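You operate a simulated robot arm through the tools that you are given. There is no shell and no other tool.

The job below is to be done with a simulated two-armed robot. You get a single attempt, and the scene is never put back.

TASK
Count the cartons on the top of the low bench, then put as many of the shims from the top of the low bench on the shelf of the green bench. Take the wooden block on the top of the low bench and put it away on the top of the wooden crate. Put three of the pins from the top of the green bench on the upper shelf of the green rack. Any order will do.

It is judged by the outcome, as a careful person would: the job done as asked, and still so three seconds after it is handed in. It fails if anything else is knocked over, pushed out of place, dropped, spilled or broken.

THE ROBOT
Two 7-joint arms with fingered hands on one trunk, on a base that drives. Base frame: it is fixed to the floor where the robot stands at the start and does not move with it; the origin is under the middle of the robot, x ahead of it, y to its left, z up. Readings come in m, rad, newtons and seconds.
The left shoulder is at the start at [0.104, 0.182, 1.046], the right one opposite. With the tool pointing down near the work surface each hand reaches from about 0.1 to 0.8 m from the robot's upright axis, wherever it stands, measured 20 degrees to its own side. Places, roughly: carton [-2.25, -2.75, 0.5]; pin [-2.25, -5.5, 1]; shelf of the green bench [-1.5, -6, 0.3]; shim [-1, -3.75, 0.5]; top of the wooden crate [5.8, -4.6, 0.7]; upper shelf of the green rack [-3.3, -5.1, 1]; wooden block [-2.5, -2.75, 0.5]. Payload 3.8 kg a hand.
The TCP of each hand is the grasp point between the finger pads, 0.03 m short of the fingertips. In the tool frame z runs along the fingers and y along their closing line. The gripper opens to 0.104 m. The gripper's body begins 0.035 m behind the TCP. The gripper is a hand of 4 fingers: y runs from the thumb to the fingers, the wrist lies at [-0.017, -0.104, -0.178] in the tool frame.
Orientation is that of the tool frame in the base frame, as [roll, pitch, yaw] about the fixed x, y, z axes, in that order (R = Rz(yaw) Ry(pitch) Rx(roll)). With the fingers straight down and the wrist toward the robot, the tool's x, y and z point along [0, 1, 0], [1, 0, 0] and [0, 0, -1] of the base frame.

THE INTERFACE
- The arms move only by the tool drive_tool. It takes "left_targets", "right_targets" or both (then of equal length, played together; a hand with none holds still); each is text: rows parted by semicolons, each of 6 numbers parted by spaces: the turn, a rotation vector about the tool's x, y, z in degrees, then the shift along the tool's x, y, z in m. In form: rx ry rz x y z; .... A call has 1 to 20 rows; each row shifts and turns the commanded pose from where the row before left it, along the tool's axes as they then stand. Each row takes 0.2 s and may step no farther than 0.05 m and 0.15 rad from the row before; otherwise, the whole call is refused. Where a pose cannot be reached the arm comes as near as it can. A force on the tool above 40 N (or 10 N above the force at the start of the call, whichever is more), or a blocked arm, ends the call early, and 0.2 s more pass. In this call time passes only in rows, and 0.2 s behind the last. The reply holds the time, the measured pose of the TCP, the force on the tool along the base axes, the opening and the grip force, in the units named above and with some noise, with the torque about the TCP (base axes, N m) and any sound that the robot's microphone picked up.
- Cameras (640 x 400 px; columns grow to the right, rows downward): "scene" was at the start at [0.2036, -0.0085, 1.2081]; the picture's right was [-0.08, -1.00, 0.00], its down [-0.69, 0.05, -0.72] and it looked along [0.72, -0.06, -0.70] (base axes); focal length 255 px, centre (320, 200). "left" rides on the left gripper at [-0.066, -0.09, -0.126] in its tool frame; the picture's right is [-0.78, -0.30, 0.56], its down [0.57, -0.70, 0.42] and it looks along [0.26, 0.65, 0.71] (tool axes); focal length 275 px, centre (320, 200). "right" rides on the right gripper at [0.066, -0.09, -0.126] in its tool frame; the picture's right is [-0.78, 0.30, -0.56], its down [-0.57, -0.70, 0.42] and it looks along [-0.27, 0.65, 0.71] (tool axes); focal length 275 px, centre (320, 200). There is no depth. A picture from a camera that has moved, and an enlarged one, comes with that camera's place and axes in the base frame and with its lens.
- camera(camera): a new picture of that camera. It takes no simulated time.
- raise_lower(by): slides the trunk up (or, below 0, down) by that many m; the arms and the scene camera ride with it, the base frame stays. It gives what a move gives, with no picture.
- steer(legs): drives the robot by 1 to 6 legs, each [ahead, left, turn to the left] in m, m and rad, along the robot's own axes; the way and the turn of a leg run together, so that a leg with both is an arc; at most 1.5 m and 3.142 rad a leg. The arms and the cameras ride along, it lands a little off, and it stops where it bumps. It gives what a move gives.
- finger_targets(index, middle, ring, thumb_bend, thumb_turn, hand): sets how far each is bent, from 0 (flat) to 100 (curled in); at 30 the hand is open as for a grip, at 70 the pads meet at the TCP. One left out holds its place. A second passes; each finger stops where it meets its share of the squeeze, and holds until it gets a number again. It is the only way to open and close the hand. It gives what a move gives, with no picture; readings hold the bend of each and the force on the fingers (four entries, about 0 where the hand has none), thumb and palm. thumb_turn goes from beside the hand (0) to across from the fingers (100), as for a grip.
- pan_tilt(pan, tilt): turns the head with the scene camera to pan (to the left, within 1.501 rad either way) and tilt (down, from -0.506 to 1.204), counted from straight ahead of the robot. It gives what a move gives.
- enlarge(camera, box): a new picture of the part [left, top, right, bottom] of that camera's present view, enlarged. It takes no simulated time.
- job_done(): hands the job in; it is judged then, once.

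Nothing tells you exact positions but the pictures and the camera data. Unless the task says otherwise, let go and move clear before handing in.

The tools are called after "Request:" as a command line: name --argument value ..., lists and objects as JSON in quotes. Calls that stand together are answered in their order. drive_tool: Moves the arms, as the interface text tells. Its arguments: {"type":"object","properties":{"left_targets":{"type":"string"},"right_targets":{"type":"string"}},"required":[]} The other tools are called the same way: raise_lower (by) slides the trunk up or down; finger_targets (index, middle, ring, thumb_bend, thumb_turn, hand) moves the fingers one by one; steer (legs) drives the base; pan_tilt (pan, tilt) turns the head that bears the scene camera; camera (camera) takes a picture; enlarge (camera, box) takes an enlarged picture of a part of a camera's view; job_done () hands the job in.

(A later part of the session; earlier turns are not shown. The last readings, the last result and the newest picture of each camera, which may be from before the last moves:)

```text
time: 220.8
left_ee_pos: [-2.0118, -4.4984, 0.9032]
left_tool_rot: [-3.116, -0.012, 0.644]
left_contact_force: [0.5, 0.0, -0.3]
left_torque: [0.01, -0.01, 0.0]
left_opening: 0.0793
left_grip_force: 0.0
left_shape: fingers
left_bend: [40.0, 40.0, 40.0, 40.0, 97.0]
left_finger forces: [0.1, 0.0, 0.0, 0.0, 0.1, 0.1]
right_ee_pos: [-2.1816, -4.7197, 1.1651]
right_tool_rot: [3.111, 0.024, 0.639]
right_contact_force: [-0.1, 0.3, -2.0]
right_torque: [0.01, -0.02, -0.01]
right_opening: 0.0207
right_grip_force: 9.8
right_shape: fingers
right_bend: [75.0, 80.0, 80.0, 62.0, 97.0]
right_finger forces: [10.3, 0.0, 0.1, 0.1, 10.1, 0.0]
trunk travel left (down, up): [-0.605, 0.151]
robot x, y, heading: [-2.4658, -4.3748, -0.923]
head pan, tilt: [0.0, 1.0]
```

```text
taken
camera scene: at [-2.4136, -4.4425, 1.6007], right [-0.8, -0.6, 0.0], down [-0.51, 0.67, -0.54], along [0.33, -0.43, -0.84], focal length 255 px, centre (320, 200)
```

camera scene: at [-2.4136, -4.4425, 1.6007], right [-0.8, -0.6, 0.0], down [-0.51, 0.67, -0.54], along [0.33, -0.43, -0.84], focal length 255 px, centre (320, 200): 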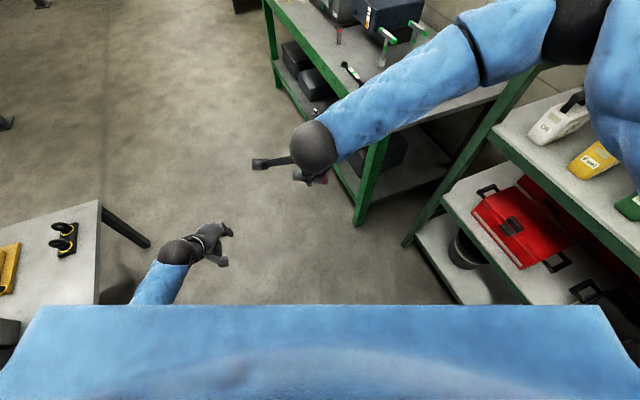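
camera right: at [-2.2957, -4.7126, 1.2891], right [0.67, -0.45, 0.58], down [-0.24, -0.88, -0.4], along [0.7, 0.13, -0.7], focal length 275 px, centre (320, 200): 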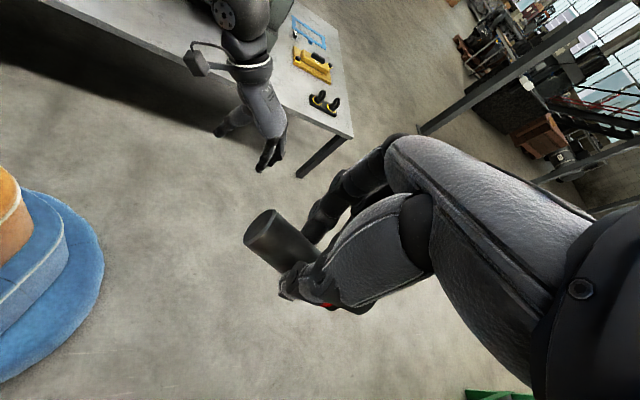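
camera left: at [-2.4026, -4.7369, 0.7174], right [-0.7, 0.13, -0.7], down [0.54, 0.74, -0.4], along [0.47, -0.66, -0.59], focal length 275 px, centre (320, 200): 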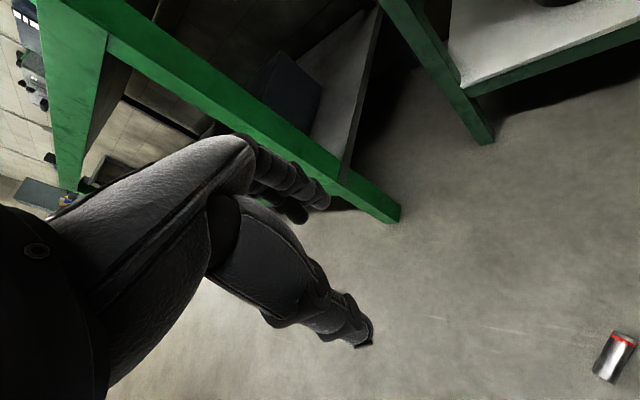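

Request:
drive_tool --right_targets "0 0 0 -0.045 0 0; 0 0 0 -0.045 0 0; 0 0 0 -0.045 0 0; 0 0 0 -0.045 0 0; 0 0 0 -0.045 0 0; 0 0 0 -0.045 -0.02 0; 0 0 8 0 0 0; 0 0 8 0 0 0; 0 0 8 0 0 0; 0 0 8 0 0 0; 0 0 8 0 0 0; 0 0 8 0 0 0"

Request:
camera --camera "scene"

```text
time: 223.4
left_ee_pos: [-2.0131, -4.5002, 0.903]
left_tool_rot: [-3.116, -0.012, 0.644]
left_contact_force: [0.1, -0.2, -0.3]
left_torque: [0.01, 0.01, 0.0]
left_opening: 0.0794
left_grip_force: 0.1
left_shape: fingers
left_bend: [40.0, 40.0, 40.0, 40.0, 97.0]
left_finger forces: [0.0, 0.0, 0.1, 0.0, 0.0, 0.1]
right_ee_pos: [-2.4096, -4.8648, 1.1686]
right_tool_rot: [3.105, -0.009, -0.2]
right_contact_force: [0.4, 0.9, -2.5]
right_torque: [0.03, 0.02, 0.0]
right_opening: 0.0208
right_grip_force: 9.0
right_shape: fingers
right_bend: [75.0, 80.0, 80.0, 62.0, 97.0]
right_finger forces: [10.2, 0.1, 0.1, 0.0, 9.9, 0.1]
trunk travel left (down, up): [-0.605, 0.151]
robot x, y, heading: [-2.4673, -4.3738, -0.92]
head pan, tilt: [0.0, 1.0]
```

```text
taken
camera scene: at [-2.4131, -4.4429, 1.6007], right [-0.8, -0.6, 0.0], down [-0.51, 0.67, -0.54], along [0.33, -0.43, -0.84], focal length 255 px, centre (320, 200)
```

scene: 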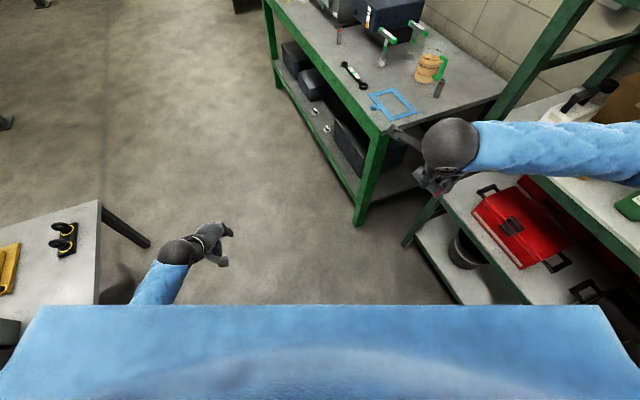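

Request:
drive_tool --right_targets "0 0 0 -0.03 -0.026 -0.02; 0 0 0 -0.03 -0.026 -0.02; 0 0 0 -0.03 -0.026 -0.02; 0 0 8 0 0 0; 0 0 8 0 0 0; 0 0 8 0 0 0"

Request:
pan_tilt --pan -0.9 --tilt 0.8

Request:
camera --camera "scene"

```text
time: 224.8
left_ee_pos: [-2.013, -4.4996, 0.9026]
left_tool_rot: [-3.117, -0.012, 0.644]
left_contact_force: [0.2, -0.2, 0.5]
left_torque: [0.01, 0.0, -0.01]
left_opening: 0.0791
left_grip_force: 0.1
left_shape: fingers
left_bend: [40.0, 40.0, 40.0, 40.0, 97.0]
left_finger forces: [0.1, 0.0, 0.0, 0.1, 0.1, 0.0]
right_ee_pos: [-2.4542, -4.7871, 1.2195]
right_tool_rot: [3.112, -0.02, -0.619]
right_contact_force: [-0.3, 0.3, -1.7]
right_torque: [-0.04, 0.07, 0.0]
right_opening: 0.0204
right_grip_force: 9.7
right_shape: fingers
right_bend: [75.0, 80.0, 80.0, 62.0, 97.0]
right_finger forces: [10.2, 0.0, 0.0, 0.0, 10.1, 0.1]
right hand out of reach, approached as far as the arm can: row 3
trunk travel left (down, up): [-0.605, 0.151]
robot x, y, heading: [-2.4661, -4.3732, -0.928]
head pan, tilt: [0.0, 1.0]
```

```text
time: 226.0
left_ee_pos: [-2.0118, -4.4975, 0.9024]
left_tool_rot: [-3.115, -0.014, 0.641]
left_contact_force: [0.1, -0.2, 0.0]
left_torque: [-0.01, -0.01, 0.03]
left_opening: 0.0793
left_grip_force: 0.1
left_shape: fingers
left_bend: [40.0, 40.0, 40.0, 40.0, 97.0]
left_finger forces: [0.0, 0.1, 0.1, 0.0, 0.0, 0.1]
right_ee_pos: [-2.4539, -4.7874, 1.2189]
right_tool_rot: [3.113, -0.023, -0.616]
right_contact_force: [0.6, 0.3, -3.2]
right_torque: [0.03, 0.03, -0.03]
right_opening: 0.0202
right_grip_force: 9.8
right_shape: fingers
right_bend: [75.0, 80.0, 80.0, 62.0, 97.0]
right_finger forces: [10.3, 0.1, 0.0, 0.1, 10.1, 0.1]
trunk travel left (down, up): [-0.605, 0.151]
robot x, y, heading: [-2.4694, -4.3763, -0.922]
head pan, tilt: [-0.901, 0.799]
```

```text
taken
camera scene: at [-2.4763, -4.4654, 1.6158], right [-0.97, 0.25, 0.0], down [0.18, 0.69, -0.7], along [-0.17, -0.68, -0.72], focal length 255 px, centre (320, 200)
```

scene: 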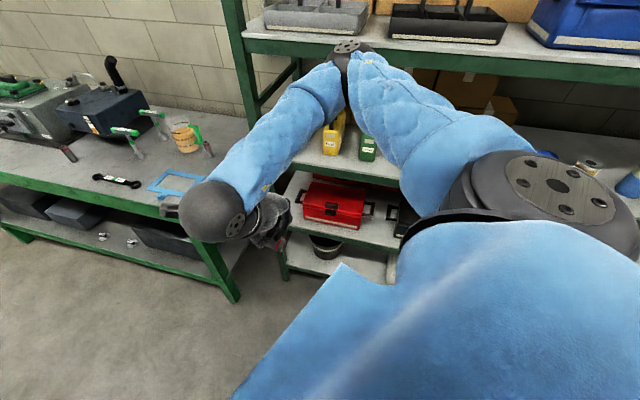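

The right elbow is stretched out close to the rack. I first slide the base away from the rack before doing anything else.

Request:
steer --legs '[[0, 0.2, 0]]'

Request:
camera --camera "scene"

```text
time: 227.6
left_ee_pos: [-1.8529, -4.3802, 0.9022]
left_tool_rot: [-3.115, -0.012, 0.637]
left_contact_force: [-0.5, -0.9, -0.4]
left_torque: [-0.02, 0.01, 0.02]
left_opening: 0.0793
left_grip_force: 0.2
left_shape: fingers
left_bend: [40.0, 40.0, 40.0, 40.0, 97.0]
left_finger forces: [0.0, 0.0, 0.0, 0.0, 0.0, 0.0]
right_ee_pos: [-2.2961, -4.6668, 1.22]
right_tool_rot: [3.112, -0.022, -0.62]
right_contact_force: [0.2, -0.7, -1.4]
right_torque: [0.0, 0.02, -0.01]
right_opening: 0.0204
right_grip_force: 10.7
right_shape: fingers
right_bend: [75.0, 80.0, 80.0, 62.0, 97.0]
right_finger forces: [10.3, 0.0, 0.0, 0.0, 10.2, 0.0]
trunk travel left (down, up): [-0.605, 0.151]
robot x, y, heading: [-2.305, -4.259, -0.924]
head pan, tilt: [-0.901, 0.799]
```

```text
taken
camera scene: at [-2.3161, -4.3441, 1.6159], right [-0.97, 0.25, 0.0], down [0.18, 0.69, -0.7], along [-0.18, -0.67, -0.72], focal length 255 px, centre (320, 200)
```

scene: 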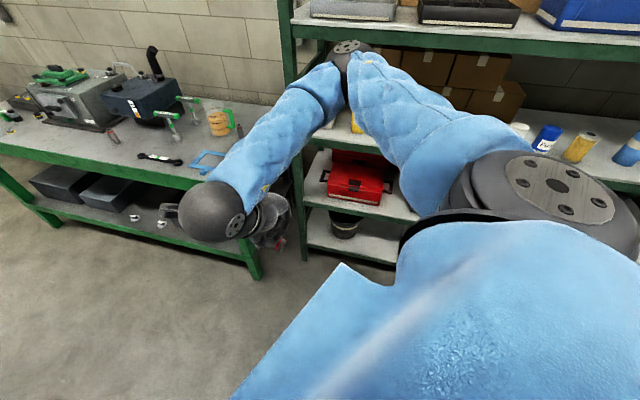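

Request:
drive_tool --right_targets "0 0 0 0 0.02 -0.04; 0 0 0 0 0.02 -0.04; 0 0 0 0 0.02 -0.04; 0 0 0 0 0.02 -0.04; 0 0 0 0 0.02 -0.04; 0 0 0 0 0.02 -0.04"

Request:
camera --camera "scene"

```text
time: 229.0
left_ee_pos: [-1.8541, -4.3805, 0.9034]
left_tool_rot: [-3.118, -0.012, 0.639]
left_contact_force: [0.5, -0.1, -0.7]
left_torque: [0.02, -0.02, 0.01]
left_opening: 0.0791
left_grip_force: 0.0
left_shape: fingers
left_bend: [40.0, 40.0, 40.0, 40.0, 97.0]
left_finger forces: [0.0, 0.0, 0.1, 0.0, 0.0, 0.0]
right_ee_pos: [-2.3688, -4.7531, 1.4642]
right_tool_rot: [3.114, -0.023, -0.619]
right_contact_force: [0.9, 0.1, -1.8]
right_torque: [0.0, 0.02, -0.03]
right_opening: 0.0203
right_grip_force: 9.9
right_shape: fingers
right_bend: [75.0, 80.0, 80.0, 63.0, 97.0]
right_finger forces: [10.2, 0.1, 0.0, 0.0, 9.8, 0.0]
trunk travel left (down, up): [-0.605, 0.151]
robot x, y, heading: [-2.309, -4.2575, -0.925]
head pan, tilt: [-0.901, 0.799]
```

```text
taken
camera scene: at [-2.3179, -4.344, 1.6159], right [-0.97, 0.25, 0.0], down [0.18, 0.69, -0.7], along [-0.18, -0.67, -0.72], focal length 255 px, centre (320, 200)
```

scene: 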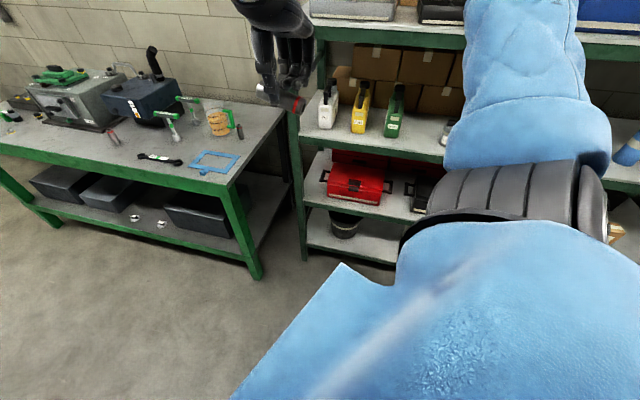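

That didn't drop the elbow. A roll of the hand toward the left suits this elbow-out posture and will also stand the pin up; I return to the normal fingers-down pose first.

Request:
drive_tool --right_targets "0 0 0 0 -0.02 0.04; 0 0 0 0 -0.02 0.04; 0 0 0 0 -0.01 0.04; 0 0 0 0 0 0.04; 0 0 0 0 0 0.04; 0 0 -8 0 0 0.01; 0 0 -8 0 0 0.01; 0 0 -8 0 0.01 0.01; 0 0 -8 0 0.01 0.01; 0 0 -8 0 0.01 0; 0 0 -8 0 0.01 0; 0 0 -8 0 0.02 0; 0 0 -8 0 0.02 0; 0 0 -8 0 0.02 0"

Request:
pan_tilt --pan -0.3 --tilt 0.9

Request:
camera --camera "scene"

```text
time: 232.0
left_ee_pos: [-1.8539, -4.3792, 0.9023]
left_tool_rot: [-3.115, -0.013, 0.638]
left_contact_force: [0.6, -0.2, 0.3]
left_torque: [-0.01, 0.01, 0.0]
left_opening: 0.0794
left_grip_force: 0.1
left_shape: fingers
left_bend: [40.0, 40.0, 40.0, 40.0, 97.0]
left_finger forces: [0.1, 0.1, 0.1, 0.1, 0.0, 0.0]
right_ee_pos: [-2.3215, -4.8198, 1.2247]
right_tool_rot: [3.111, 0.021, 0.637]
right_contact_force: [0.0, -1.3, -3.3]
right_torque: [-0.01, 0.0, 0.0]
right_opening: 0.0196
right_grip_force: 9.7
right_shape: fingers
right_bend: [75.0, 80.0, 80.0, 63.0, 97.0]
right_finger forces: [8.5, 0.0, 0.0, 0.1, 9.6, 0.0]
trunk travel left (down, up): [-0.605, 0.151]
robot x, y, heading: [-2.307, -4.2554, -0.927]
head pan, tilt: [-0.901, 0.799]
```

```text
time: 233.0
left_ee_pos: [-1.8547, -4.3794, 0.9021]
left_tool_rot: [-3.116, -0.011, 0.639]
left_contact_force: [-0.5, -0.3, -0.5]
left_torque: [0.02, 0.02, 0.01]
left_opening: 0.0793
left_grip_force: 0.0
left_shape: fingers
left_bend: [40.0, 40.0, 40.0, 40.0, 97.0]
left_finger forces: [0.1, 0.0, 0.0, 0.1, 0.1, 0.0]
right_ee_pos: [-2.3221, -4.8179, 1.2254]
right_tool_rot: [3.11, 0.021, 0.636]
right_contact_force: [0.7, 0.4, -1.8]
right_torque: [0.01, -0.01, 0.0]
right_opening: 0.0197
right_grip_force: 8.8
right_shape: fingers
right_bend: [75.0, 80.0, 80.0, 63.0, 97.0]
right_finger forces: [8.5, 0.0, 0.0, 0.1, 9.5, 0.0]
trunk travel left (down, up): [-0.605, 0.151]
robot x, y, heading: [-2.3052, -4.2501, -0.919]
head pan, tilt: [-0.3, 0.901]
```

```text
taken
camera scene: at [-2.2711, -4.3379, 1.6079], right [-0.94, -0.34, 0.0], down [-0.26, 0.74, -0.62], along [0.21, -0.58, -0.78], focal length 255 px, centre (320, 200)
```

scene: 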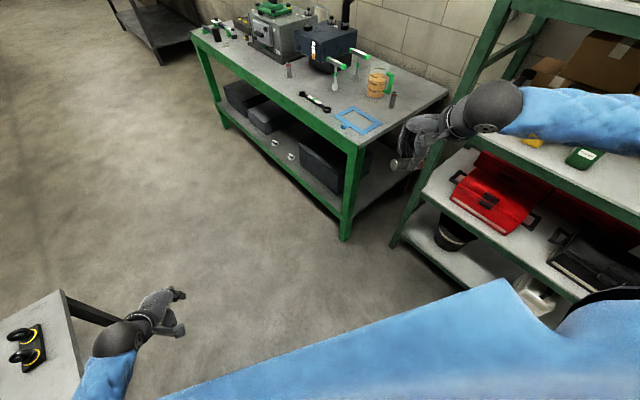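

The grip force is slowly fading, so I refresh the squeeze and check the pin.

Request:
finger_targets --hand "right" --index 85 --thumb_bend 85

Request:
camera --camera "right"

```text
time: 234.0
left_ee_pos: [-1.853, -4.3799, 0.9028]
left_tool_rot: [-3.115, -0.013, 0.637]
left_contact_force: [-0.3, 1.0, 0.5]
left_torque: [0.01, 0.0, -0.01]
left_opening: 0.0793
left_grip_force: 0.1
left_shape: fingers
left_bend: [40.0, 40.0, 40.0, 40.0, 97.0]
left_finger forces: [0.0, 0.0, 0.1, 0.0, 0.0, 0.0]
right_ee_pos: [-2.322, -4.8188, 1.2253]
right_tool_rot: [3.111, 0.02, 0.634]
right_contact_force: [0.5, 0.2, -0.2]
right_torque: [-0.03, -0.01, 0.0]
right_opening: 0.0002
right_grip_force: 0.0
right_shape: fingers
right_bend: [84.0, 80.0, 80.0, 75.0, 97.0]
right_finger forces: [0.0, 0.0, 0.0, 0.1, 0.0, 0.0]
trunk travel left (down, up): [-0.605, 0.151]
robot x, y, heading: [-2.3045, -4.257, -0.929]
head pan, tilt: [-0.3, 0.901]
```

```text
taken
camera right: at [-2.3228, -4.7013, 1.347], right [-0.45, -0.68, 0.58], down [-0.88, 0.21, -0.43], along [0.17, -0.71, -0.69], focal length 275 px, centre (320, 200)
```

right: 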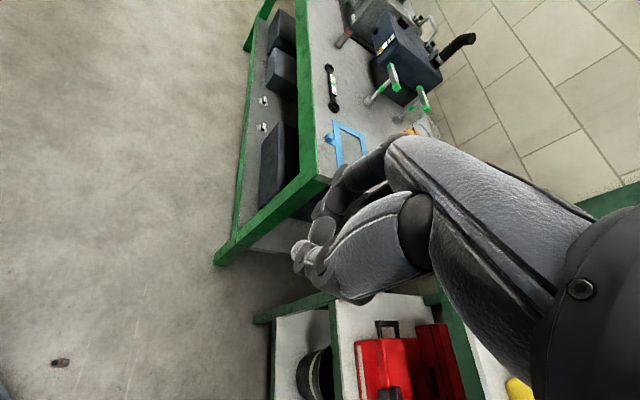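

The pin slipped out and fell again. I look for where it is now.

Request:
pan_tilt --pan 0 --tilt 1.2

Request:
camera --camera "scene"

Request:
enlarge --camera "right" --box '[0, 320, 120, 400]'

```text
time: 234.8
left_ee_pos: [-1.8536, -4.3806, 0.9024]
left_tool_rot: [-3.116, -0.012, 0.638]
left_contact_force: [0.4, -0.4, 0.3]
left_torque: [-0.02, -0.02, -0.01]
left_opening: 0.0794
left_grip_force: 0.1
left_shape: fingers
left_bend: [40.0, 40.0, 40.0, 40.0, 97.0]
left_finger forces: [0.0, 0.1, 0.0, 0.0, 0.0, 0.0]
right_ee_pos: [-2.3214, -4.8194, 1.2259]
right_tool_rot: [3.108, 0.023, 0.635]
right_contact_force: [-0.1, -0.8, -0.3]
right_torque: [0.0, 0.0, 0.03]
right_opening: 0.0006
right_grip_force: 0.0
right_shape: fingers
right_bend: [84.0, 80.0, 80.0, 75.0, 97.0]
right_finger forces: [0.1, 0.0, 0.0, 0.0, 0.0, 0.0]
trunk travel left (down, up): [-0.605, 0.151]
robot x, y, heading: [-2.3082, -4.2565, -0.926]
head pan, tilt: [0.0, 1.201]
```

```text
taken
camera scene: at [-2.263, -4.3112, 1.5882], right [-0.8, -0.6, 0.0], down [-0.56, 0.75, -0.36], along [0.22, -0.29, -0.93], focal length 255 px, centre (320, 200)
```

scene: 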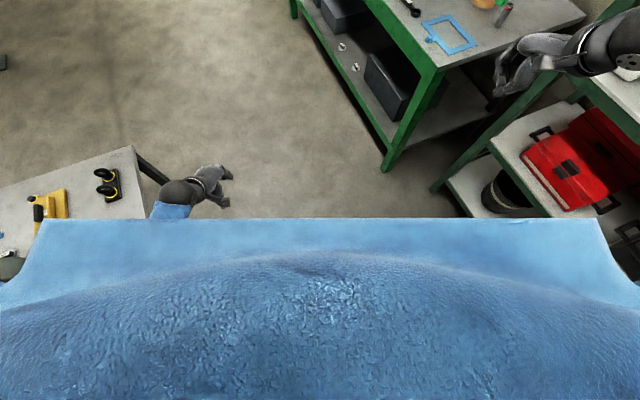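

```text
5.00 times, centred on (60, 360) of right
camera zoom: at [-2.3229, -4.7013, 1.347], right [-0.45, -0.68, 0.58], down [-0.88, 0.21, -0.43], along [0.17, -0.71, -0.69], focal length 1376 px, centre (1620, -600)
```

zoom: 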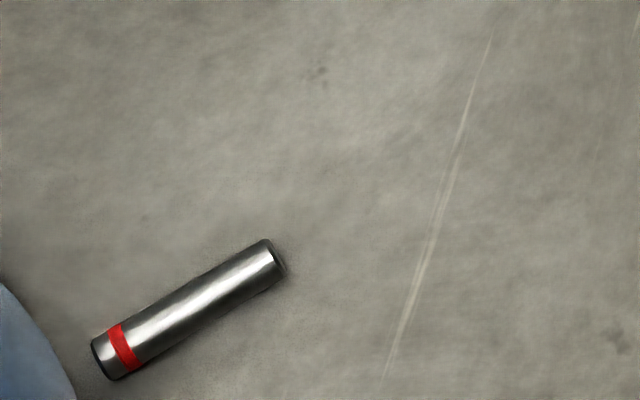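

Request:
enlarge --camera "right" --box '[0, 320, 120, 400]'

Request:
steer --legs '[[-0.1, 0, 0]]'

Request:
camera --camera "right"

Request:
camera --camera "scene"

```text
5.00 times, centred on (60, 360) of right
camera zoom: at [-2.3229, -4.7013, 1.347], right [-0.45, -0.68, 0.58], down [-0.88, 0.21, -0.43], along [0.17, -0.71, -0.69], focal length 1376 px, centre (1620, -600)
```

zoom: 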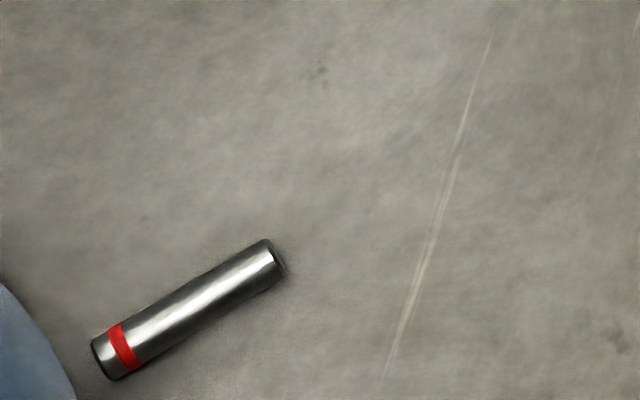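

```text
time: 236.0
left_ee_pos: [-1.9133, -4.3011, 0.9027]
left_tool_rot: [-3.117, -0.011, 0.64]
left_contact_force: [-0.4, -0.1, 0.4]
left_torque: [0.01, -0.01, 0.01]
left_opening: 0.0792
left_grip_force: 0.1
left_shape: fingers
left_bend: [40.0, 40.0, 40.0, 40.0, 97.0]
left_finger forces: [0.1, 0.0, 0.0, 0.0, 0.0, 0.0]
right_ee_pos: [-2.383, -4.7396, 1.2264]
right_tool_rot: [3.111, 0.021, 0.636]
right_contact_force: [-0.2, 0.8, 1.0]
right_torque: [-0.02, 0.01, -0.01]
right_opening: 0.0006
right_grip_force: 0.1
right_shape: fingers
right_bend: [85.0, 80.0, 80.0, 75.0, 98.0]
right_finger forces: [0.0, 0.0, 0.1, 0.1, 0.0, 0.1]
trunk travel left (down, up): [-0.605, 0.151]
robot x, y, heading: [-2.3671, -4.1797, -0.928]
head pan, tilt: [0.0, 1.201]
```

```text
taken
camera right: at [-2.3833, -4.6215, 1.3473], right [-0.45, -0.68, 0.58], down [-0.88, 0.21, -0.43], along [0.17, -0.71, -0.69], focal length 275 px, centre (320, 200)
```

right: 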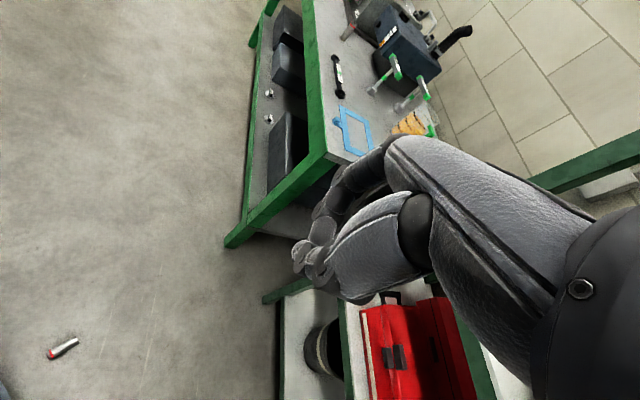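

```text
taken
camera scene: at [-2.3231, -4.2312, 1.5882], right [-0.8, -0.6, 0.0], down [-0.56, 0.75, -0.36], along [0.22, -0.29, -0.93], focal length 255 px, centre (320, 200)
```

scene: 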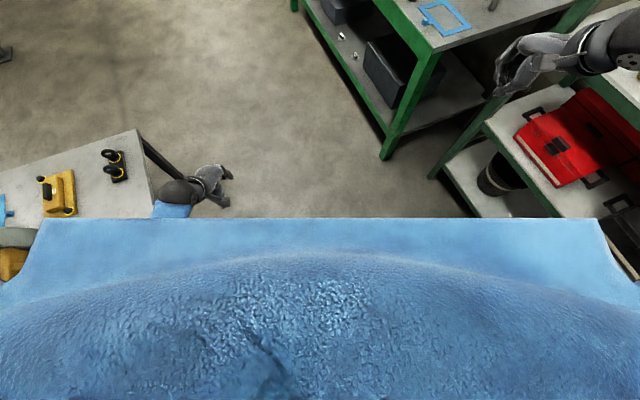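

Pin 1 now lies on the floor beside my base, with plain end pointing away. I will pick it with the better-postured left arm from the other side; I drive around it, hugging the low-bench side, and turn to face it.

Request:
steer --legs '[[0.125, 0.17, 0], [0.2, 0.09, 0], [0.084, -0.016, 0]]'

Request:
steer --legs '[[0, 0, -2.12]]'

Request:
pan_tilt --pan 0.3 --tilt 1.1

Request:
camera --camera "scene"

Request:
camera --camera "left"

```text
time: 239.6
left_ee_pos: [-1.4738, -4.4856, 0.902]
left_tool_rot: [-3.116, -0.012, 0.632]
left_contact_force: [-0.6, 0.4, -0.4]
left_torque: [0.05, 0.0, 0.01]
left_opening: 0.0793
left_grip_force: 0.1
left_shape: fingers
left_bend: [40.0, 40.0, 40.0, 40.0, 97.0]
left_finger forces: [0.0, 0.1, 0.0, 0.0, 0.0, 0.1]
right_ee_pos: [-1.9426, -4.9224, 1.2245]
right_tool_rot: [3.113, 0.019, 0.629]
right_contact_force: [0.6, -0.1, -0.1]
right_torque: [0.04, 0.01, -0.03]
right_opening: 0.0006
right_grip_force: 0.0
right_shape: fingers
right_bend: [85.0, 80.0, 80.0, 75.0, 98.0]
right_finger forces: [0.0, 0.0, 0.0, 0.0, 0.0, 0.0]
trunk travel left (down, up): [-0.605, 0.151]
robot x, y, heading: [-1.9247, -4.3529, -0.93]
head pan, tilt: [0.0, 1.201]
```

```text
time: 245.0
left_ee_pos: [-2.2687, -4.6789, 0.9028]
left_tool_rot: [-3.119, -0.012, -1.475]
left_contact_force: [0.4, -0.4, -0.1]
left_torque: [0.02, -0.01, 0.02]
left_opening: 0.079
left_grip_force: 0.0
left_shape: fingers
left_bend: [40.0, 40.0, 40.0, 40.0, 97.0]
left_finger forces: [0.1, 0.1, 0.0, 0.0, 0.0, 0.0]
right_ee_pos: [-2.4031, -4.0516, 1.2261]
right_tool_rot: [3.11, 0.021, -1.479]
right_contact_force: [0.1, -0.1, -0.1]
right_torque: [0.01, -0.04, 0.0]
right_opening: 0.0009
right_grip_force: 0.1
right_shape: fingers
right_bend: [85.0, 80.0, 80.0, 75.0, 98.0]
right_finger forces: [0.0, 0.0, 0.0, 0.0, 0.1, 0.0]
trunk travel left (down, up): [-0.605, 0.151]
robot x, y, heading: [-1.9281, -4.3575, -3.041]
head pan, tilt: [0.0, 1.201]
```

```text
time: 245.8
left_ee_pos: [-2.2692, -4.6784, 0.902]
left_tool_rot: [-3.118, -0.013, -1.475]
left_contact_force: [-0.2, -0.3, -0.1]
left_torque: [-0.02, -0.02, -0.02]
left_opening: 0.0792
left_grip_force: 0.0
left_shape: fingers
left_bend: [40.0, 40.0, 40.0, 40.0, 97.0]
left_finger forces: [0.0, 0.0, 0.0, 0.0, 0.1, 0.0]
right_ee_pos: [-2.4023, -4.0513, 1.226]
right_tool_rot: [3.109, 0.021, -1.479]
right_contact_force: [-0.2, -0.6, 0.7]
right_torque: [-0.03, 0.01, 0.01]
right_opening: 0.0011
right_grip_force: 0.0
right_shape: fingers
right_bend: [85.0, 80.0, 80.0, 75.0, 98.0]
right_finger forces: [0.0, 0.0, 0.1, 0.1, 0.0, 0.0]
trunk travel left (down, up): [-0.605, 0.151]
robot x, y, heading: [-1.9289, -4.3563, -3.041]
head pan, tilt: [0.3, 1.1]
```

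```text
taken
camera scene: at [-1.994, -4.3834, 1.5941], right [-0.39, 0.92, 0.0], down [0.82, 0.35, -0.45], along [-0.42, -0.18, -0.89], focal length 255 px, centre (320, 200)
```

scene: 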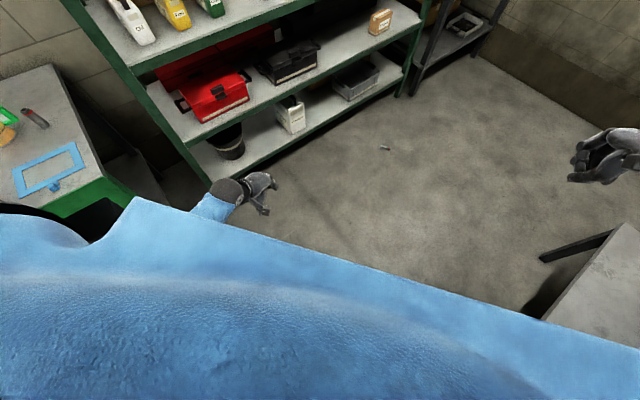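

```text
taken
camera left: at [-2.19, -4.6031, 1.0301], right [0.23, 0.8, -0.56], down [0.76, -0.51, -0.4], along [-0.6, -0.33, -0.73], focal length 275 px, centre (320, 200)
```

left: 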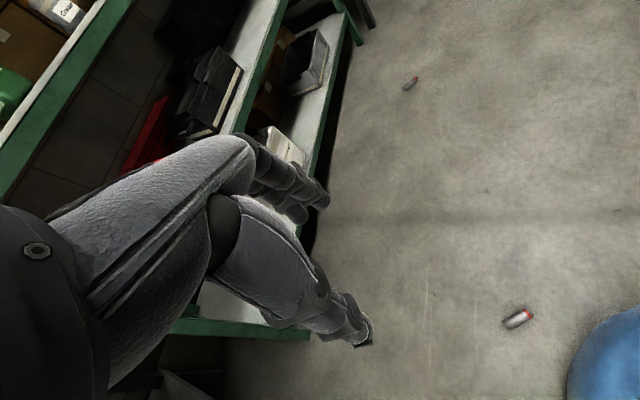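

Both pins are in view; pin 1 lies crosswise 0.37 m ahead, 0.19 m left with its plain end to the left, as wanted. I lower the trunk fully with the left arm bent.

Request:
raise_lower --by -0.4

Request:
raise_lower --by -0.19

Request:
camera --camera "left"

Request:
camera --camera "scene"

```text
time: 249.7
left_ee_pos: [-2.2696, -4.6789, 0.5024]
left_tool_rot: [-3.117, -0.011, -1.475]
left_contact_force: [0.4, 0.1, 0.6]
left_torque: [0.02, 0.01, 0.0]
left_opening: 0.0792
left_grip_force: 0.1
left_shape: fingers
left_bend: [40.0, 40.0, 40.0, 40.0, 97.0]
left_finger forces: [0.0, 0.0, 0.1, 0.1, 0.0, 0.1]
right_ee_pos: [-2.4024, -4.0517, 0.8251]
right_tool_rot: [3.11, 0.021, -1.477]
right_contact_force: [0.0, -0.1, -0.3]
right_torque: [0.03, 0.0, 0.04]
right_opening: 0.0012
right_grip_force: 0.0
right_shape: fingers
right_bend: [85.0, 80.0, 80.0, 75.0, 98.0]
right_finger forces: [0.1, 0.0, 0.0, 0.0, 0.0, 0.0]
trunk travel left (down, up): [-0.205, 0.551]
robot x, y, heading: [-1.9256, -4.3601, -3.042]
head pan, tilt: [0.3, 1.1]
```

```text
time: 251.7
left_ee_pos: [-2.2702, -4.6794, 0.3137]
left_tool_rot: [-3.116, -0.012, -1.475]
left_contact_force: [0.6, 0.5, 0.4]
left_torque: [-0.01, -0.01, -0.04]
left_opening: 0.0793
left_grip_force: 0.1
left_shape: fingers
left_bend: [40.0, 40.0, 40.0, 40.0, 97.0]
left_finger forces: [0.1, 0.0, 0.0, 0.0, 0.0, 0.1]
right_ee_pos: [-2.4215, -4.0525, 0.5654]
right_tool_rot: [-2.952, 0.022, -1.473]
right_contact_force: [-0.2, 0.8, 0.2]
right_torque: [-0.01, -0.04, -0.01]
right_opening: 0.001
right_grip_force: 0.0
right_shape: fingers
right_bend: [85.0, 80.0, 80.0, 75.0, 98.0]
right_finger forces: [0.0, 0.0, 0.0, 0.0, 0.1, 0.0]
trunk travel left (down, up): [-0.015, 0.741]
robot x, y, heading: [-1.9282, -4.3541, -3.044]
head pan, tilt: [0.3, 1.1]
```

```text
taken
camera left: at [-2.19, -4.6033, 0.4404], right [0.23, 0.8, -0.56], down [0.76, -0.51, -0.4], along [-0.6, -0.33, -0.73], focal length 275 px, centre (320, 200)
```

left: 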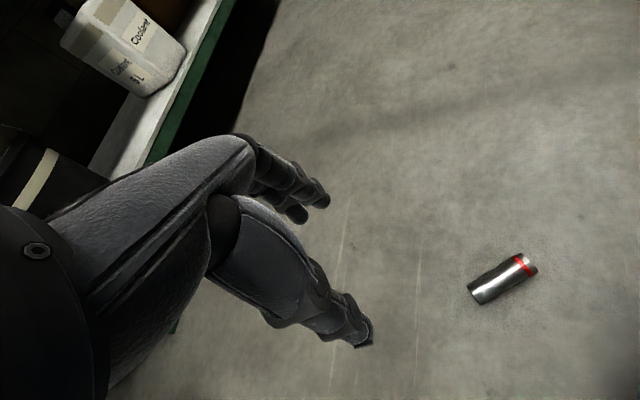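

```text
taken
camera scene: at [-2.2087, -4.4055, 0.9879], right [-0.39, 0.92, 0.0], down [0.82, 0.35, -0.45], along [-0.42, -0.18, -0.89], focal length 255 px, centre (320, 200)
```

scene: 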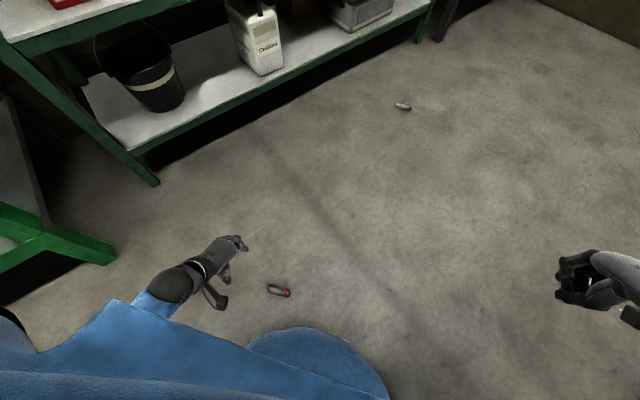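

Pin 1 is 9.4 cm right of the left TCP. I nudge the base forward, centre the hand slightly toward the red end, and descend with the hand vertical.

Request:
steer --legs '[[0.03, 0, 0]]'

Request:
drive_tool --left_targets "0 0 0 -0.035 -0.013 0.03; 0 0 0 -0.035 -0.013 0.03; 0 0 0 -0.035 -0.012 0.03; 0 0 0 0 0 0.03"

Request:
camera --camera "left"

```text
time: 252.6
left_ee_pos: [-2.2999, -4.6827, 0.3136]
left_tool_rot: [-3.115, -0.012, -1.473]
left_contact_force: [-0.8, -0.3, -0.1]
left_torque: [0.01, -0.01, -0.02]
left_opening: 0.079
left_grip_force: 0.0
left_shape: fingers
left_bend: [40.0, 40.0, 40.0, 40.0, 97.0]
left_finger forces: [0.0, 0.0, 0.0, 0.0, 0.1, 0.1]
right_ee_pos: [-2.4521, -4.0567, 0.5643]
right_tool_rot: [-2.952, 0.023, -1.471]
right_contact_force: [-0.2, -0.4, 0.4]
right_torque: [0.01, -0.03, -0.01]
right_opening: 0.0012
right_grip_force: 0.0
right_shape: fingers
right_bend: [85.0, 80.0, 80.0, 75.0, 98.0]
right_finger forces: [0.1, 0.1, 0.0, 0.1, 0.1, 0.1]
trunk travel left (down, up): [-0.015, 0.741]
robot x, y, heading: [-1.9562, -4.3606, -3.04]
head pan, tilt: [0.3, 1.1]
```

```text
time: 253.8
left_ee_pos: [-2.2808, -4.6155, 0.2071]
left_tool_rot: [3.118, -0.08, -1.484]
left_contact_force: [-0.6, 0.4, 0.7]
left_torque: [0.04, 0.0, 0.0]
left_opening: 0.0793
left_grip_force: 0.0
left_shape: fingers
left_bend: [40.0, 40.0, 40.0, 40.0, 97.0]
left_finger forces: [0.0, 0.0, 0.0, 0.0, 0.0, 0.0]
right_ee_pos: [-2.4535, -4.0537, 0.5625]
right_tool_rot: [-2.952, 0.014, -1.471]
right_contact_force: [0.8, 0.3, -0.4]
right_torque: [0.01, -0.01, 0.0]
right_opening: 0.0009
right_grip_force: 0.1
right_shape: fingers
right_bend: [85.0, 80.0, 80.0, 75.0, 98.0]
right_finger forces: [0.0, 0.0, 0.1, 0.0, 0.0, 0.0]
trunk travel left (down, up): [-0.015, 0.741]
robot x, y, heading: [-1.9538, -4.3577, -3.037]
head pan, tilt: [0.3, 1.1]
stopped in row 4 (left hand): the arm was blocked; the commanded pose is now the measured one
```

```text
taken
camera left: at [-2.1949, -4.5322, 0.3259], right [0.22, 0.75, -0.62], down [0.74, -0.54, -0.39], along [-0.63, -0.38, -0.68], focal length 275 px, centre (320, 200)
```

left: 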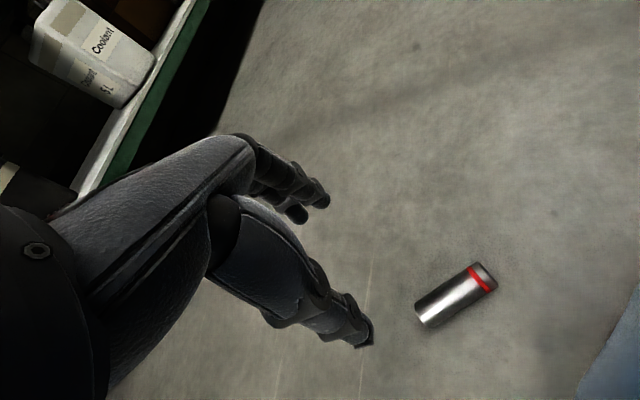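

Request:
pan_tilt --pan 0.9 --tilt 1.1

Request:
camera --camera "scene"

Request:
camera --camera "right"

```text
time: 254.8
left_ee_pos: [-2.2806, -4.6163, 0.2067]
left_tool_rot: [3.118, -0.08, -1.488]
left_contact_force: [0.6, 0.6, 0.5]
left_torque: [0.03, 0.0, 0.01]
left_opening: 0.0794
left_grip_force: 0.0
left_shape: fingers
left_bend: [40.0, 40.0, 40.0, 40.0, 97.0]
left_finger forces: [0.0, 0.0, 0.1, 0.1, 0.0, 0.0]
right_ee_pos: [-2.4525, -4.0541, 0.5643]
right_tool_rot: [-2.953, 0.017, -1.473]
right_contact_force: [-0.2, 0.6, -0.1]
right_torque: [0.01, 0.0, 0.0]
right_opening: 0.0013
right_grip_force: 0.1
right_shape: fingers
right_bend: [85.0, 80.0, 80.0, 75.0, 98.0]
right_finger forces: [0.0, 0.0, 0.0, 0.0, 0.0, 0.0]
trunk travel left (down, up): [-0.015, 0.741]
robot x, y, heading: [-1.9598, -4.3621, -3.041]
head pan, tilt: [0.901, 1.1]
```

```text
taken
camera scene: at [-2.2154, -4.4324, 0.9892], right [-0.84, 0.54, 0.0], down [0.48, 0.75, -0.46], along [-0.24, -0.39, -0.89], focal length 255 px, centre (320, 200)
```

scene: 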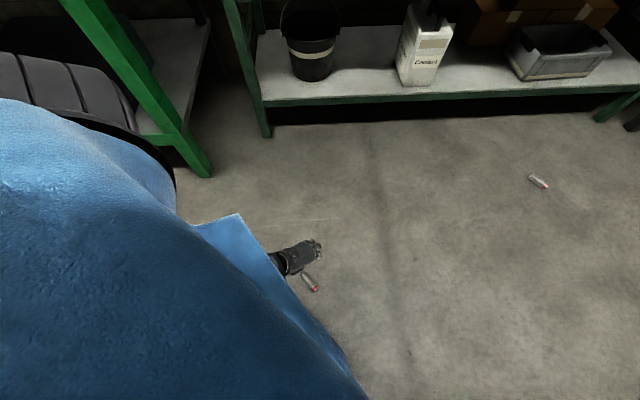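

```text
taken
camera right: at [-2.3821, -4.1147, 0.7034], right [-0.47, 0.73, 0.5], down [0.71, 0.65, -0.28], along [-0.53, 0.23, -0.82], focal length 275 px, centre (320, 200)
```

right: 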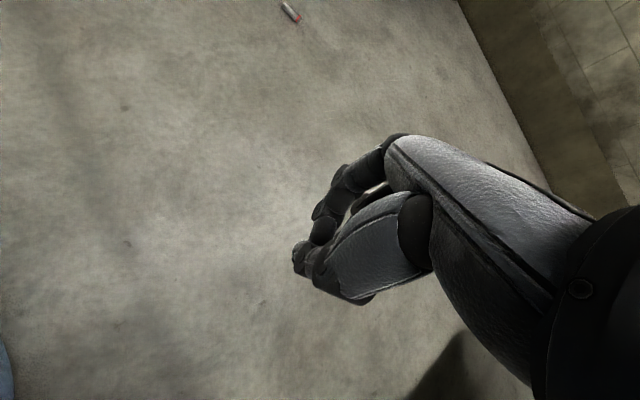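

The folded left elbow sits against my base. I extend the hand forward, step the base back a bit, and come down with a straighter arm.

Request:
drive_tool --left_targets "0 0 0 0 0.02 -0.03; 0 0 0 0 0.04 0; 0 0 0 0 0.04 0; 0 0 0 0 0.04 0"

Request:
steer --legs '[[-0.067, -0.034, 0]]'

Request:
camera --camera "left"

Request:
camera --camera "scene"

```text
time: 255.8
left_ee_pos: [-2.4165, -4.6199, 0.2288]
left_tool_rot: [3.136, -0.065, -1.486]
left_contact_force: [0.7, 0.4, -0.4]
left_torque: [0.02, -0.06, 0.01]
left_opening: 0.0796
left_grip_force: 0.1
left_shape: fingers
left_bend: [40.0, 40.0, 40.0, 40.0, 97.0]
left_finger forces: [0.0, 0.0, 0.1, 0.0, 0.0, 0.0]
right_ee_pos: [-2.4526, -4.0569, 0.5657]
right_tool_rot: [-2.955, 0.022, -1.471]
right_contact_force: [-0.2, -0.4, 0.6]
right_torque: [0.0, -0.01, -0.02]
right_opening: 0.0009
right_grip_force: 0.1
right_shape: fingers
right_bend: [85.0, 80.0, 80.0, 75.0, 98.0]
right_finger forces: [0.0, 0.0, 0.0, 0.0, 0.0, 0.0]
trunk travel left (down, up): [-0.015, 0.741]
robot x, y, heading: [-1.9594, -4.3594, -3.04]
head pan, tilt: [0.901, 1.1]
```

```text
time: 256.8
left_ee_pos: [-2.3518, -4.5797, 0.2286]
left_tool_rot: [3.135, -0.067, -1.487]
left_contact_force: [-1.2, 0.4, 0.2]
left_torque: [0.04, 0.03, 0.01]
left_opening: 0.0792
left_grip_force: 0.0
left_shape: fingers
left_bend: [40.0, 40.0, 40.0, 40.0, 97.0]
left_finger forces: [0.0, 0.0, 0.1, 0.0, 0.0, 0.1]
right_ee_pos: [-2.389, -4.0162, 0.5647]
right_tool_rot: [-2.953, 0.023, -1.474]
right_contact_force: [0.5, -1.0, 0.4]
right_torque: [0.0, -0.03, 0.0]
right_opening: 0.001
right_grip_force: 0.0
right_shape: fingers
right_bend: [85.0, 80.0, 80.0, 75.0, 98.0]
right_finger forces: [0.0, 0.0, 0.0, 0.0, 0.0, 0.0]
trunk travel left (down, up): [-0.015, 0.741]
robot x, y, heading: [-1.8932, -4.315, -3.034]
head pan, tilt: [0.901, 1.1]
```

```text
taken
camera left: at [-2.2689, -4.4984, 0.3492], right [0.23, 0.76, -0.61], down [0.75, -0.54, -0.39], along [-0.62, -0.36, -0.69], focal length 275 px, centre (320, 200)
```

left: 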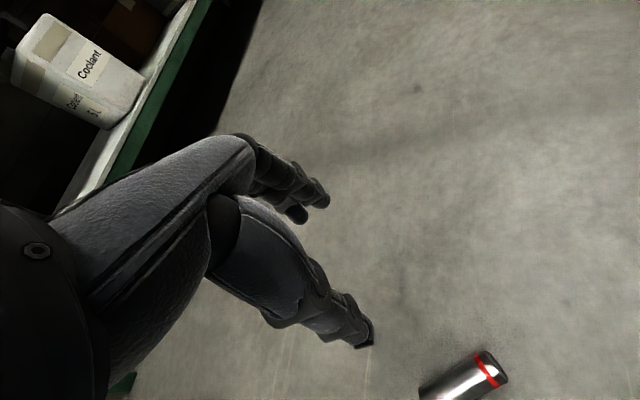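

```text
taken
camera scene: at [-2.1519, -4.3963, 0.9877], right [-0.84, 0.54, 0.0], down [0.48, 0.75, -0.45], along [-0.24, -0.38, -0.89], focal length 255 px, centre (320, 200)
```

scene: 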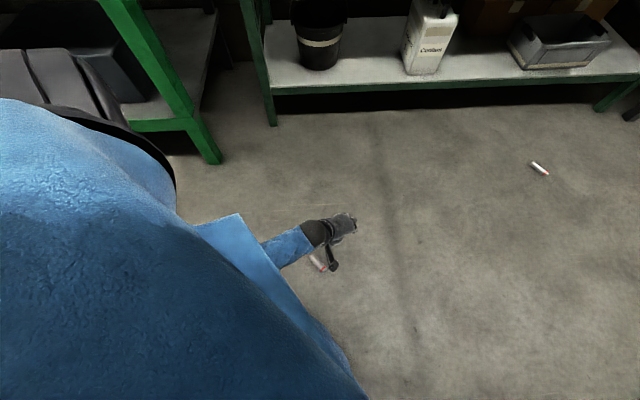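

Request:
drive_tool --left_targets "0 -1.9 0 0 -0.02 0.03; 0 -1.9 0 0 -0.02 0.03; 0 0 0 0 -0.02 0.03; 0 0 0 0 -0.02 0.03"

Request:
camera --camera "left"

```text
time: 257.8
left_ee_pos: [-2.2748, -4.5771, 0.1076]
left_tool_rot: [3.135, -0.001, -1.488]
left_contact_force: [-0.2, 0.0, 0.2]
left_torque: [0.02, -0.02, -0.02]
left_opening: 0.0793
left_grip_force: 0.0
left_shape: fingers
left_bend: [40.0, 40.0, 40.0, 40.0, 97.0]
left_finger forces: [0.1, 0.1, 0.0, 0.1, 0.0, 0.0]
right_ee_pos: [-2.3884, -4.0163, 0.5645]
right_tool_rot: [-2.953, 0.023, -1.473]
right_contact_force: [-0.1, 0.2, -0.9]
right_torque: [-0.01, 0.03, 0.02]
right_opening: 0.0007
right_grip_force: 0.0
right_shape: fingers
right_bend: [85.0, 80.0, 80.0, 75.0, 98.0]
right_finger forces: [0.0, 0.0, 0.0, 0.0, 0.0, 0.0]
trunk travel left (down, up): [-0.015, 0.741]
robot x, y, heading: [-1.8955, -4.3173, -3.035]
head pan, tilt: [0.901, 1.1]
```

```text
taken
camera left: at [-2.1886, -4.5031, 0.2326], right [0.23, 0.8, -0.56], down [0.74, -0.51, -0.43], along [-0.63, -0.32, -0.71], focal length 275 px, centre (320, 200)
```

left: 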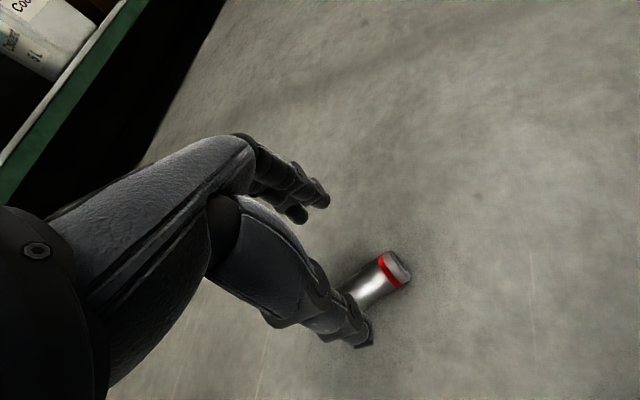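

The left hand is vertical and centred over pin 1 with its plain end sticking out to the left. I align the yaw and go down to the floor.

Request:
drive_tool --left_targets "0 0 -5 0.002 -0.004 0.01; 0 0 0 0 0 0.025; 0 0 0 0 0 0.02; 0 0 0 0 0 0.012; 0 0 0 0 0 0.005"

Request:
camera --camera "left"

```text
time: 259.0
left_ee_pos: [-2.2704, -4.5783, 0.0656]
left_tool_rot: [3.136, 0.0, -1.4]
left_contact_force: [0.5, -0.8, -0.1]
left_torque: [0.0, -0.01, 0.01]
left_opening: 0.0795
left_grip_force: 0.0
left_shape: fingers
left_bend: [40.0, 40.0, 40.0, 40.0, 97.0]
left_finger forces: [0.0, 0.0, 0.0, 0.0, 0.1, 0.0]
left hand out of reach, approached as far as the arm can: row 3, 4, 5
right_ee_pos: [-2.3889, -4.0149, 0.5654]
right_tool_rot: [-2.952, 0.021, -1.473]
right_contact_force: [-0.7, -0.4, -0.7]
right_torque: [0.01, -0.02, -0.01]
right_opening: 0.0011
right_grip_force: 0.0
right_shape: fingers
right_bend: [85.0, 80.0, 80.0, 75.0, 98.0]
right_finger forces: [0.1, 0.0, 0.0, 0.0, 0.0, 0.0]
trunk travel left (down, up): [-0.015, 0.741]
robot x, y, heading: [-1.8919, -4.3156, -3.041]
head pan, tilt: [0.901, 1.1]
```

```text
taken
camera left: at [-2.1922, -4.4972, 0.1907], right [0.16, 0.81, -0.56], down [0.79, -0.45, -0.43], along [-0.6, -0.37, -0.71], focal length 275 px, centre (320, 200)
```

left: 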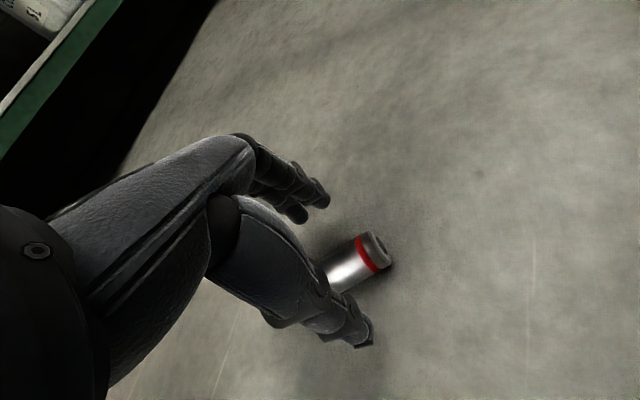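

The arm is at full stretch 3 cm too high. I lift a bit, bring the base 5 cm closer, and add a slight hand tilt for extra reach.

Request:
drive_tool --left_targets "0 0 0 0 0 -0.03; 0 0 0 0 0 -0.03"

Request:
steer --legs '[[0.05, 0, 0]]'

Request:
drive_tool --left_targets "4 0 0 0 -0.02 0; 4 0 0 0 -0.02 0; 0 0 0 0 -0.012 0"

Request:
raise_lower --by -0.015

Request:
camera --camera "left"

```text
time: 259.6
left_ee_pos: [-2.2679, -4.5783, 0.1249]
left_tool_rot: [3.138, 0.001, -1.399]
left_contact_force: [0.1, 0.9, 0.0]
left_torque: [-0.01, -0.01, 0.02]
left_opening: 0.0798
left_grip_force: 0.0
left_shape: fingers
left_bend: [40.0, 40.0, 40.0, 40.0, 97.0]
left_finger forces: [0.1, 0.0, 0.0, 0.0, 0.1, 0.1]
right_ee_pos: [-2.3888, -4.0152, 0.5638]
right_tool_rot: [-2.954, 0.024, -1.473]
right_contact_force: [1.0, 0.8, 0.3]
right_torque: [0.03, -0.01, -0.03]
right_opening: 0.0011
right_grip_force: 0.1
right_shape: fingers
right_bend: [85.0, 80.0, 80.0, 75.0, 98.0]
right_finger forces: [0.0, 0.0, 0.0, 0.1, 0.0, 0.1]
trunk travel left (down, up): [-0.015, 0.741]
robot x, y, heading: [-1.8943, -4.3197, -3.039]
head pan, tilt: [0.901, 1.1]
```

```text
time: 260.6
left_ee_pos: [-2.3197, -4.5841, 0.1254]
left_tool_rot: [3.135, 0.0, -1.402]
left_contact_force: [-0.1, 0.4, 1.0]
left_torque: [0.02, 0.01, -0.03]
left_opening: 0.0798
left_grip_force: 0.2
left_shape: fingers
left_bend: [40.0, 40.0, 40.0, 40.0, 97.0]
left_finger forces: [0.1, 0.0, 0.0, 0.1, 0.0, 0.1]
right_ee_pos: [-2.4385, -4.0213, 0.5647]
right_tool_rot: [-2.953, 0.022, -1.473]
right_contact_force: [-0.1, 0.3, 0.2]
right_torque: [-0.03, -0.02, -0.02]
right_opening: 0.001
right_grip_force: 0.1
right_shape: fingers
right_bend: [85.0, 80.0, 80.0, 75.0, 98.0]
right_finger forces: [0.0, 0.0, 0.1, 0.0, 0.1, 0.0]
trunk travel left (down, up): [-0.015, 0.741]
robot x, y, heading: [-1.9464, -4.3251, -3.038]
head pan, tilt: [0.901, 1.1]
```

```text
time: 261.4
left_ee_pos: [-2.2707, -4.5781, 0.1287]
left_tool_rot: [-3.011, -0.001, -1.401]
left_contact_force: [0.3, 0.2, 0.8]
left_torque: [-0.01, 0.0, 0.01]
left_opening: 0.0793
left_grip_force: 0.1
left_shape: fingers
left_bend: [40.0, 40.0, 40.0, 40.0, 97.0]
left_finger forces: [0.0, 0.0, 0.1, 0.0, 0.1, 0.0]
right_ee_pos: [-2.4384, -4.0212, 0.5642]
right_tool_rot: [-2.95, 0.022, -1.473]
right_contact_force: [0.6, -0.6, -0.1]
right_torque: [0.02, 0.01, 0.02]
right_opening: 0.001
right_grip_force: 0.2
right_shape: fingers
right_bend: [85.0, 80.0, 80.0, 75.0, 98.0]
right_finger forces: [0.1, 0.0, 0.1, 0.1, 0.0, 0.1]
trunk travel left (down, up): [-0.015, 0.741]
robot x, y, heading: [-1.947, -4.3291, -3.04]
head pan, tilt: [0.901, 1.1]
```

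```text
time: 262.0
left_ee_pos: [-2.2661, -4.5833, 0.1122]
left_tool_rot: [-3.007, -0.009, -1.404]
left_contact_force: [-0.1, 0.1, 0.7]
left_torque: [-0.03, 0.0, 0.03]
left_opening: 0.0798
left_grip_force: 0.1
left_shape: fingers
left_bend: [40.0, 40.0, 40.0, 40.0, 97.0]
left_finger forces: [0.0, 0.0, 0.0, 0.0, 0.0, 0.0]
right_ee_pos: [-2.4413, -4.0223, 0.5461]
right_tool_rot: [-2.943, 0.02, -1.473]
right_contact_force: [1.2, 0.1, 0.5]
right_torque: [0.0, 0.0, 0.02]
right_opening: 0.0011
right_grip_force: 0.1
right_shape: fingers
right_bend: [85.0, 80.0, 80.0, 75.0, 98.0]
right_finger forces: [0.0, 0.0, 0.0, 0.0, 0.0, 0.0]
trunk travel left (down, up): [0.0, 0.756]
robot x, y, heading: [-1.941, -4.3232, -3.037]
head pan, tilt: [0.901, 1.1]
```

```text
taken
camera left: at [-2.2076, -4.5045, 0.2482], right [0.23, 0.82, -0.52], down [0.84, -0.44, -0.32], along [-0.49, -0.36, -0.79], focal length 275 px, centre (320, 200)
```

left: 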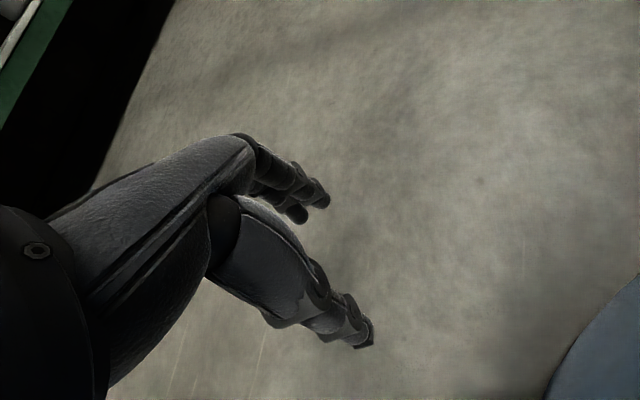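

Request:
pan_tilt --pan 0.3 --tilt 1.1

Request:
camera --camera "scene"

```text
time: 263.0
left_ee_pos: [-2.2673, -4.5833, 0.112]
left_tool_rot: [-3.008, -0.006, -1.403]
left_contact_force: [0.5, 0.0, -0.2]
left_torque: [0.0, 0.03, -0.03]
left_opening: 0.0797
left_grip_force: 0.0
left_shape: fingers
left_bend: [40.0, 40.0, 40.0, 40.0, 97.0]
left_finger forces: [0.0, 0.0, 0.0, 0.0, 0.0, 0.1]
right_ee_pos: [-2.4413, -4.0215, 0.5472]
right_tool_rot: [-2.943, 0.025, -1.471]
right_contact_force: [-0.3, -0.1, -0.2]
right_torque: [-0.01, 0.0, -0.03]
right_opening: 0.0009
right_grip_force: 0.0
right_shape: fingers
right_bend: [85.0, 80.0, 80.0, 75.0, 98.0]
right_finger forces: [0.0, 0.1, 0.0, 0.0, 0.0, 0.0]
trunk travel left (down, up): [0.0, 0.756]
robot x, y, heading: [-1.9454, -4.3233, -3.04]
head pan, tilt: [0.3, 1.1]
```

```text
taken
camera scene: at [-2.2369, -4.3768, 0.971], right [-0.39, 0.92, 0.0], down [0.82, 0.35, -0.45], along [-0.42, -0.18, -0.89], focal length 255 px, centre (320, 200)
```

scene: 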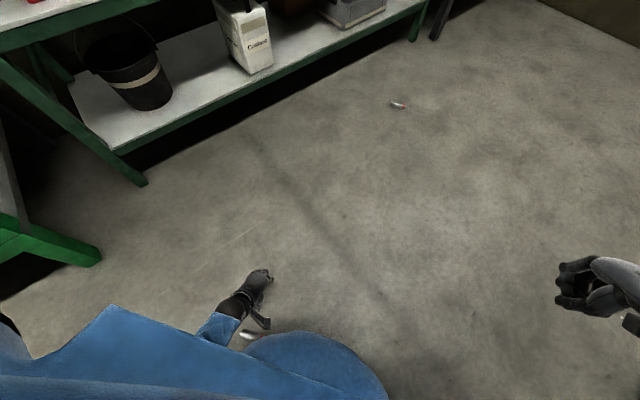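

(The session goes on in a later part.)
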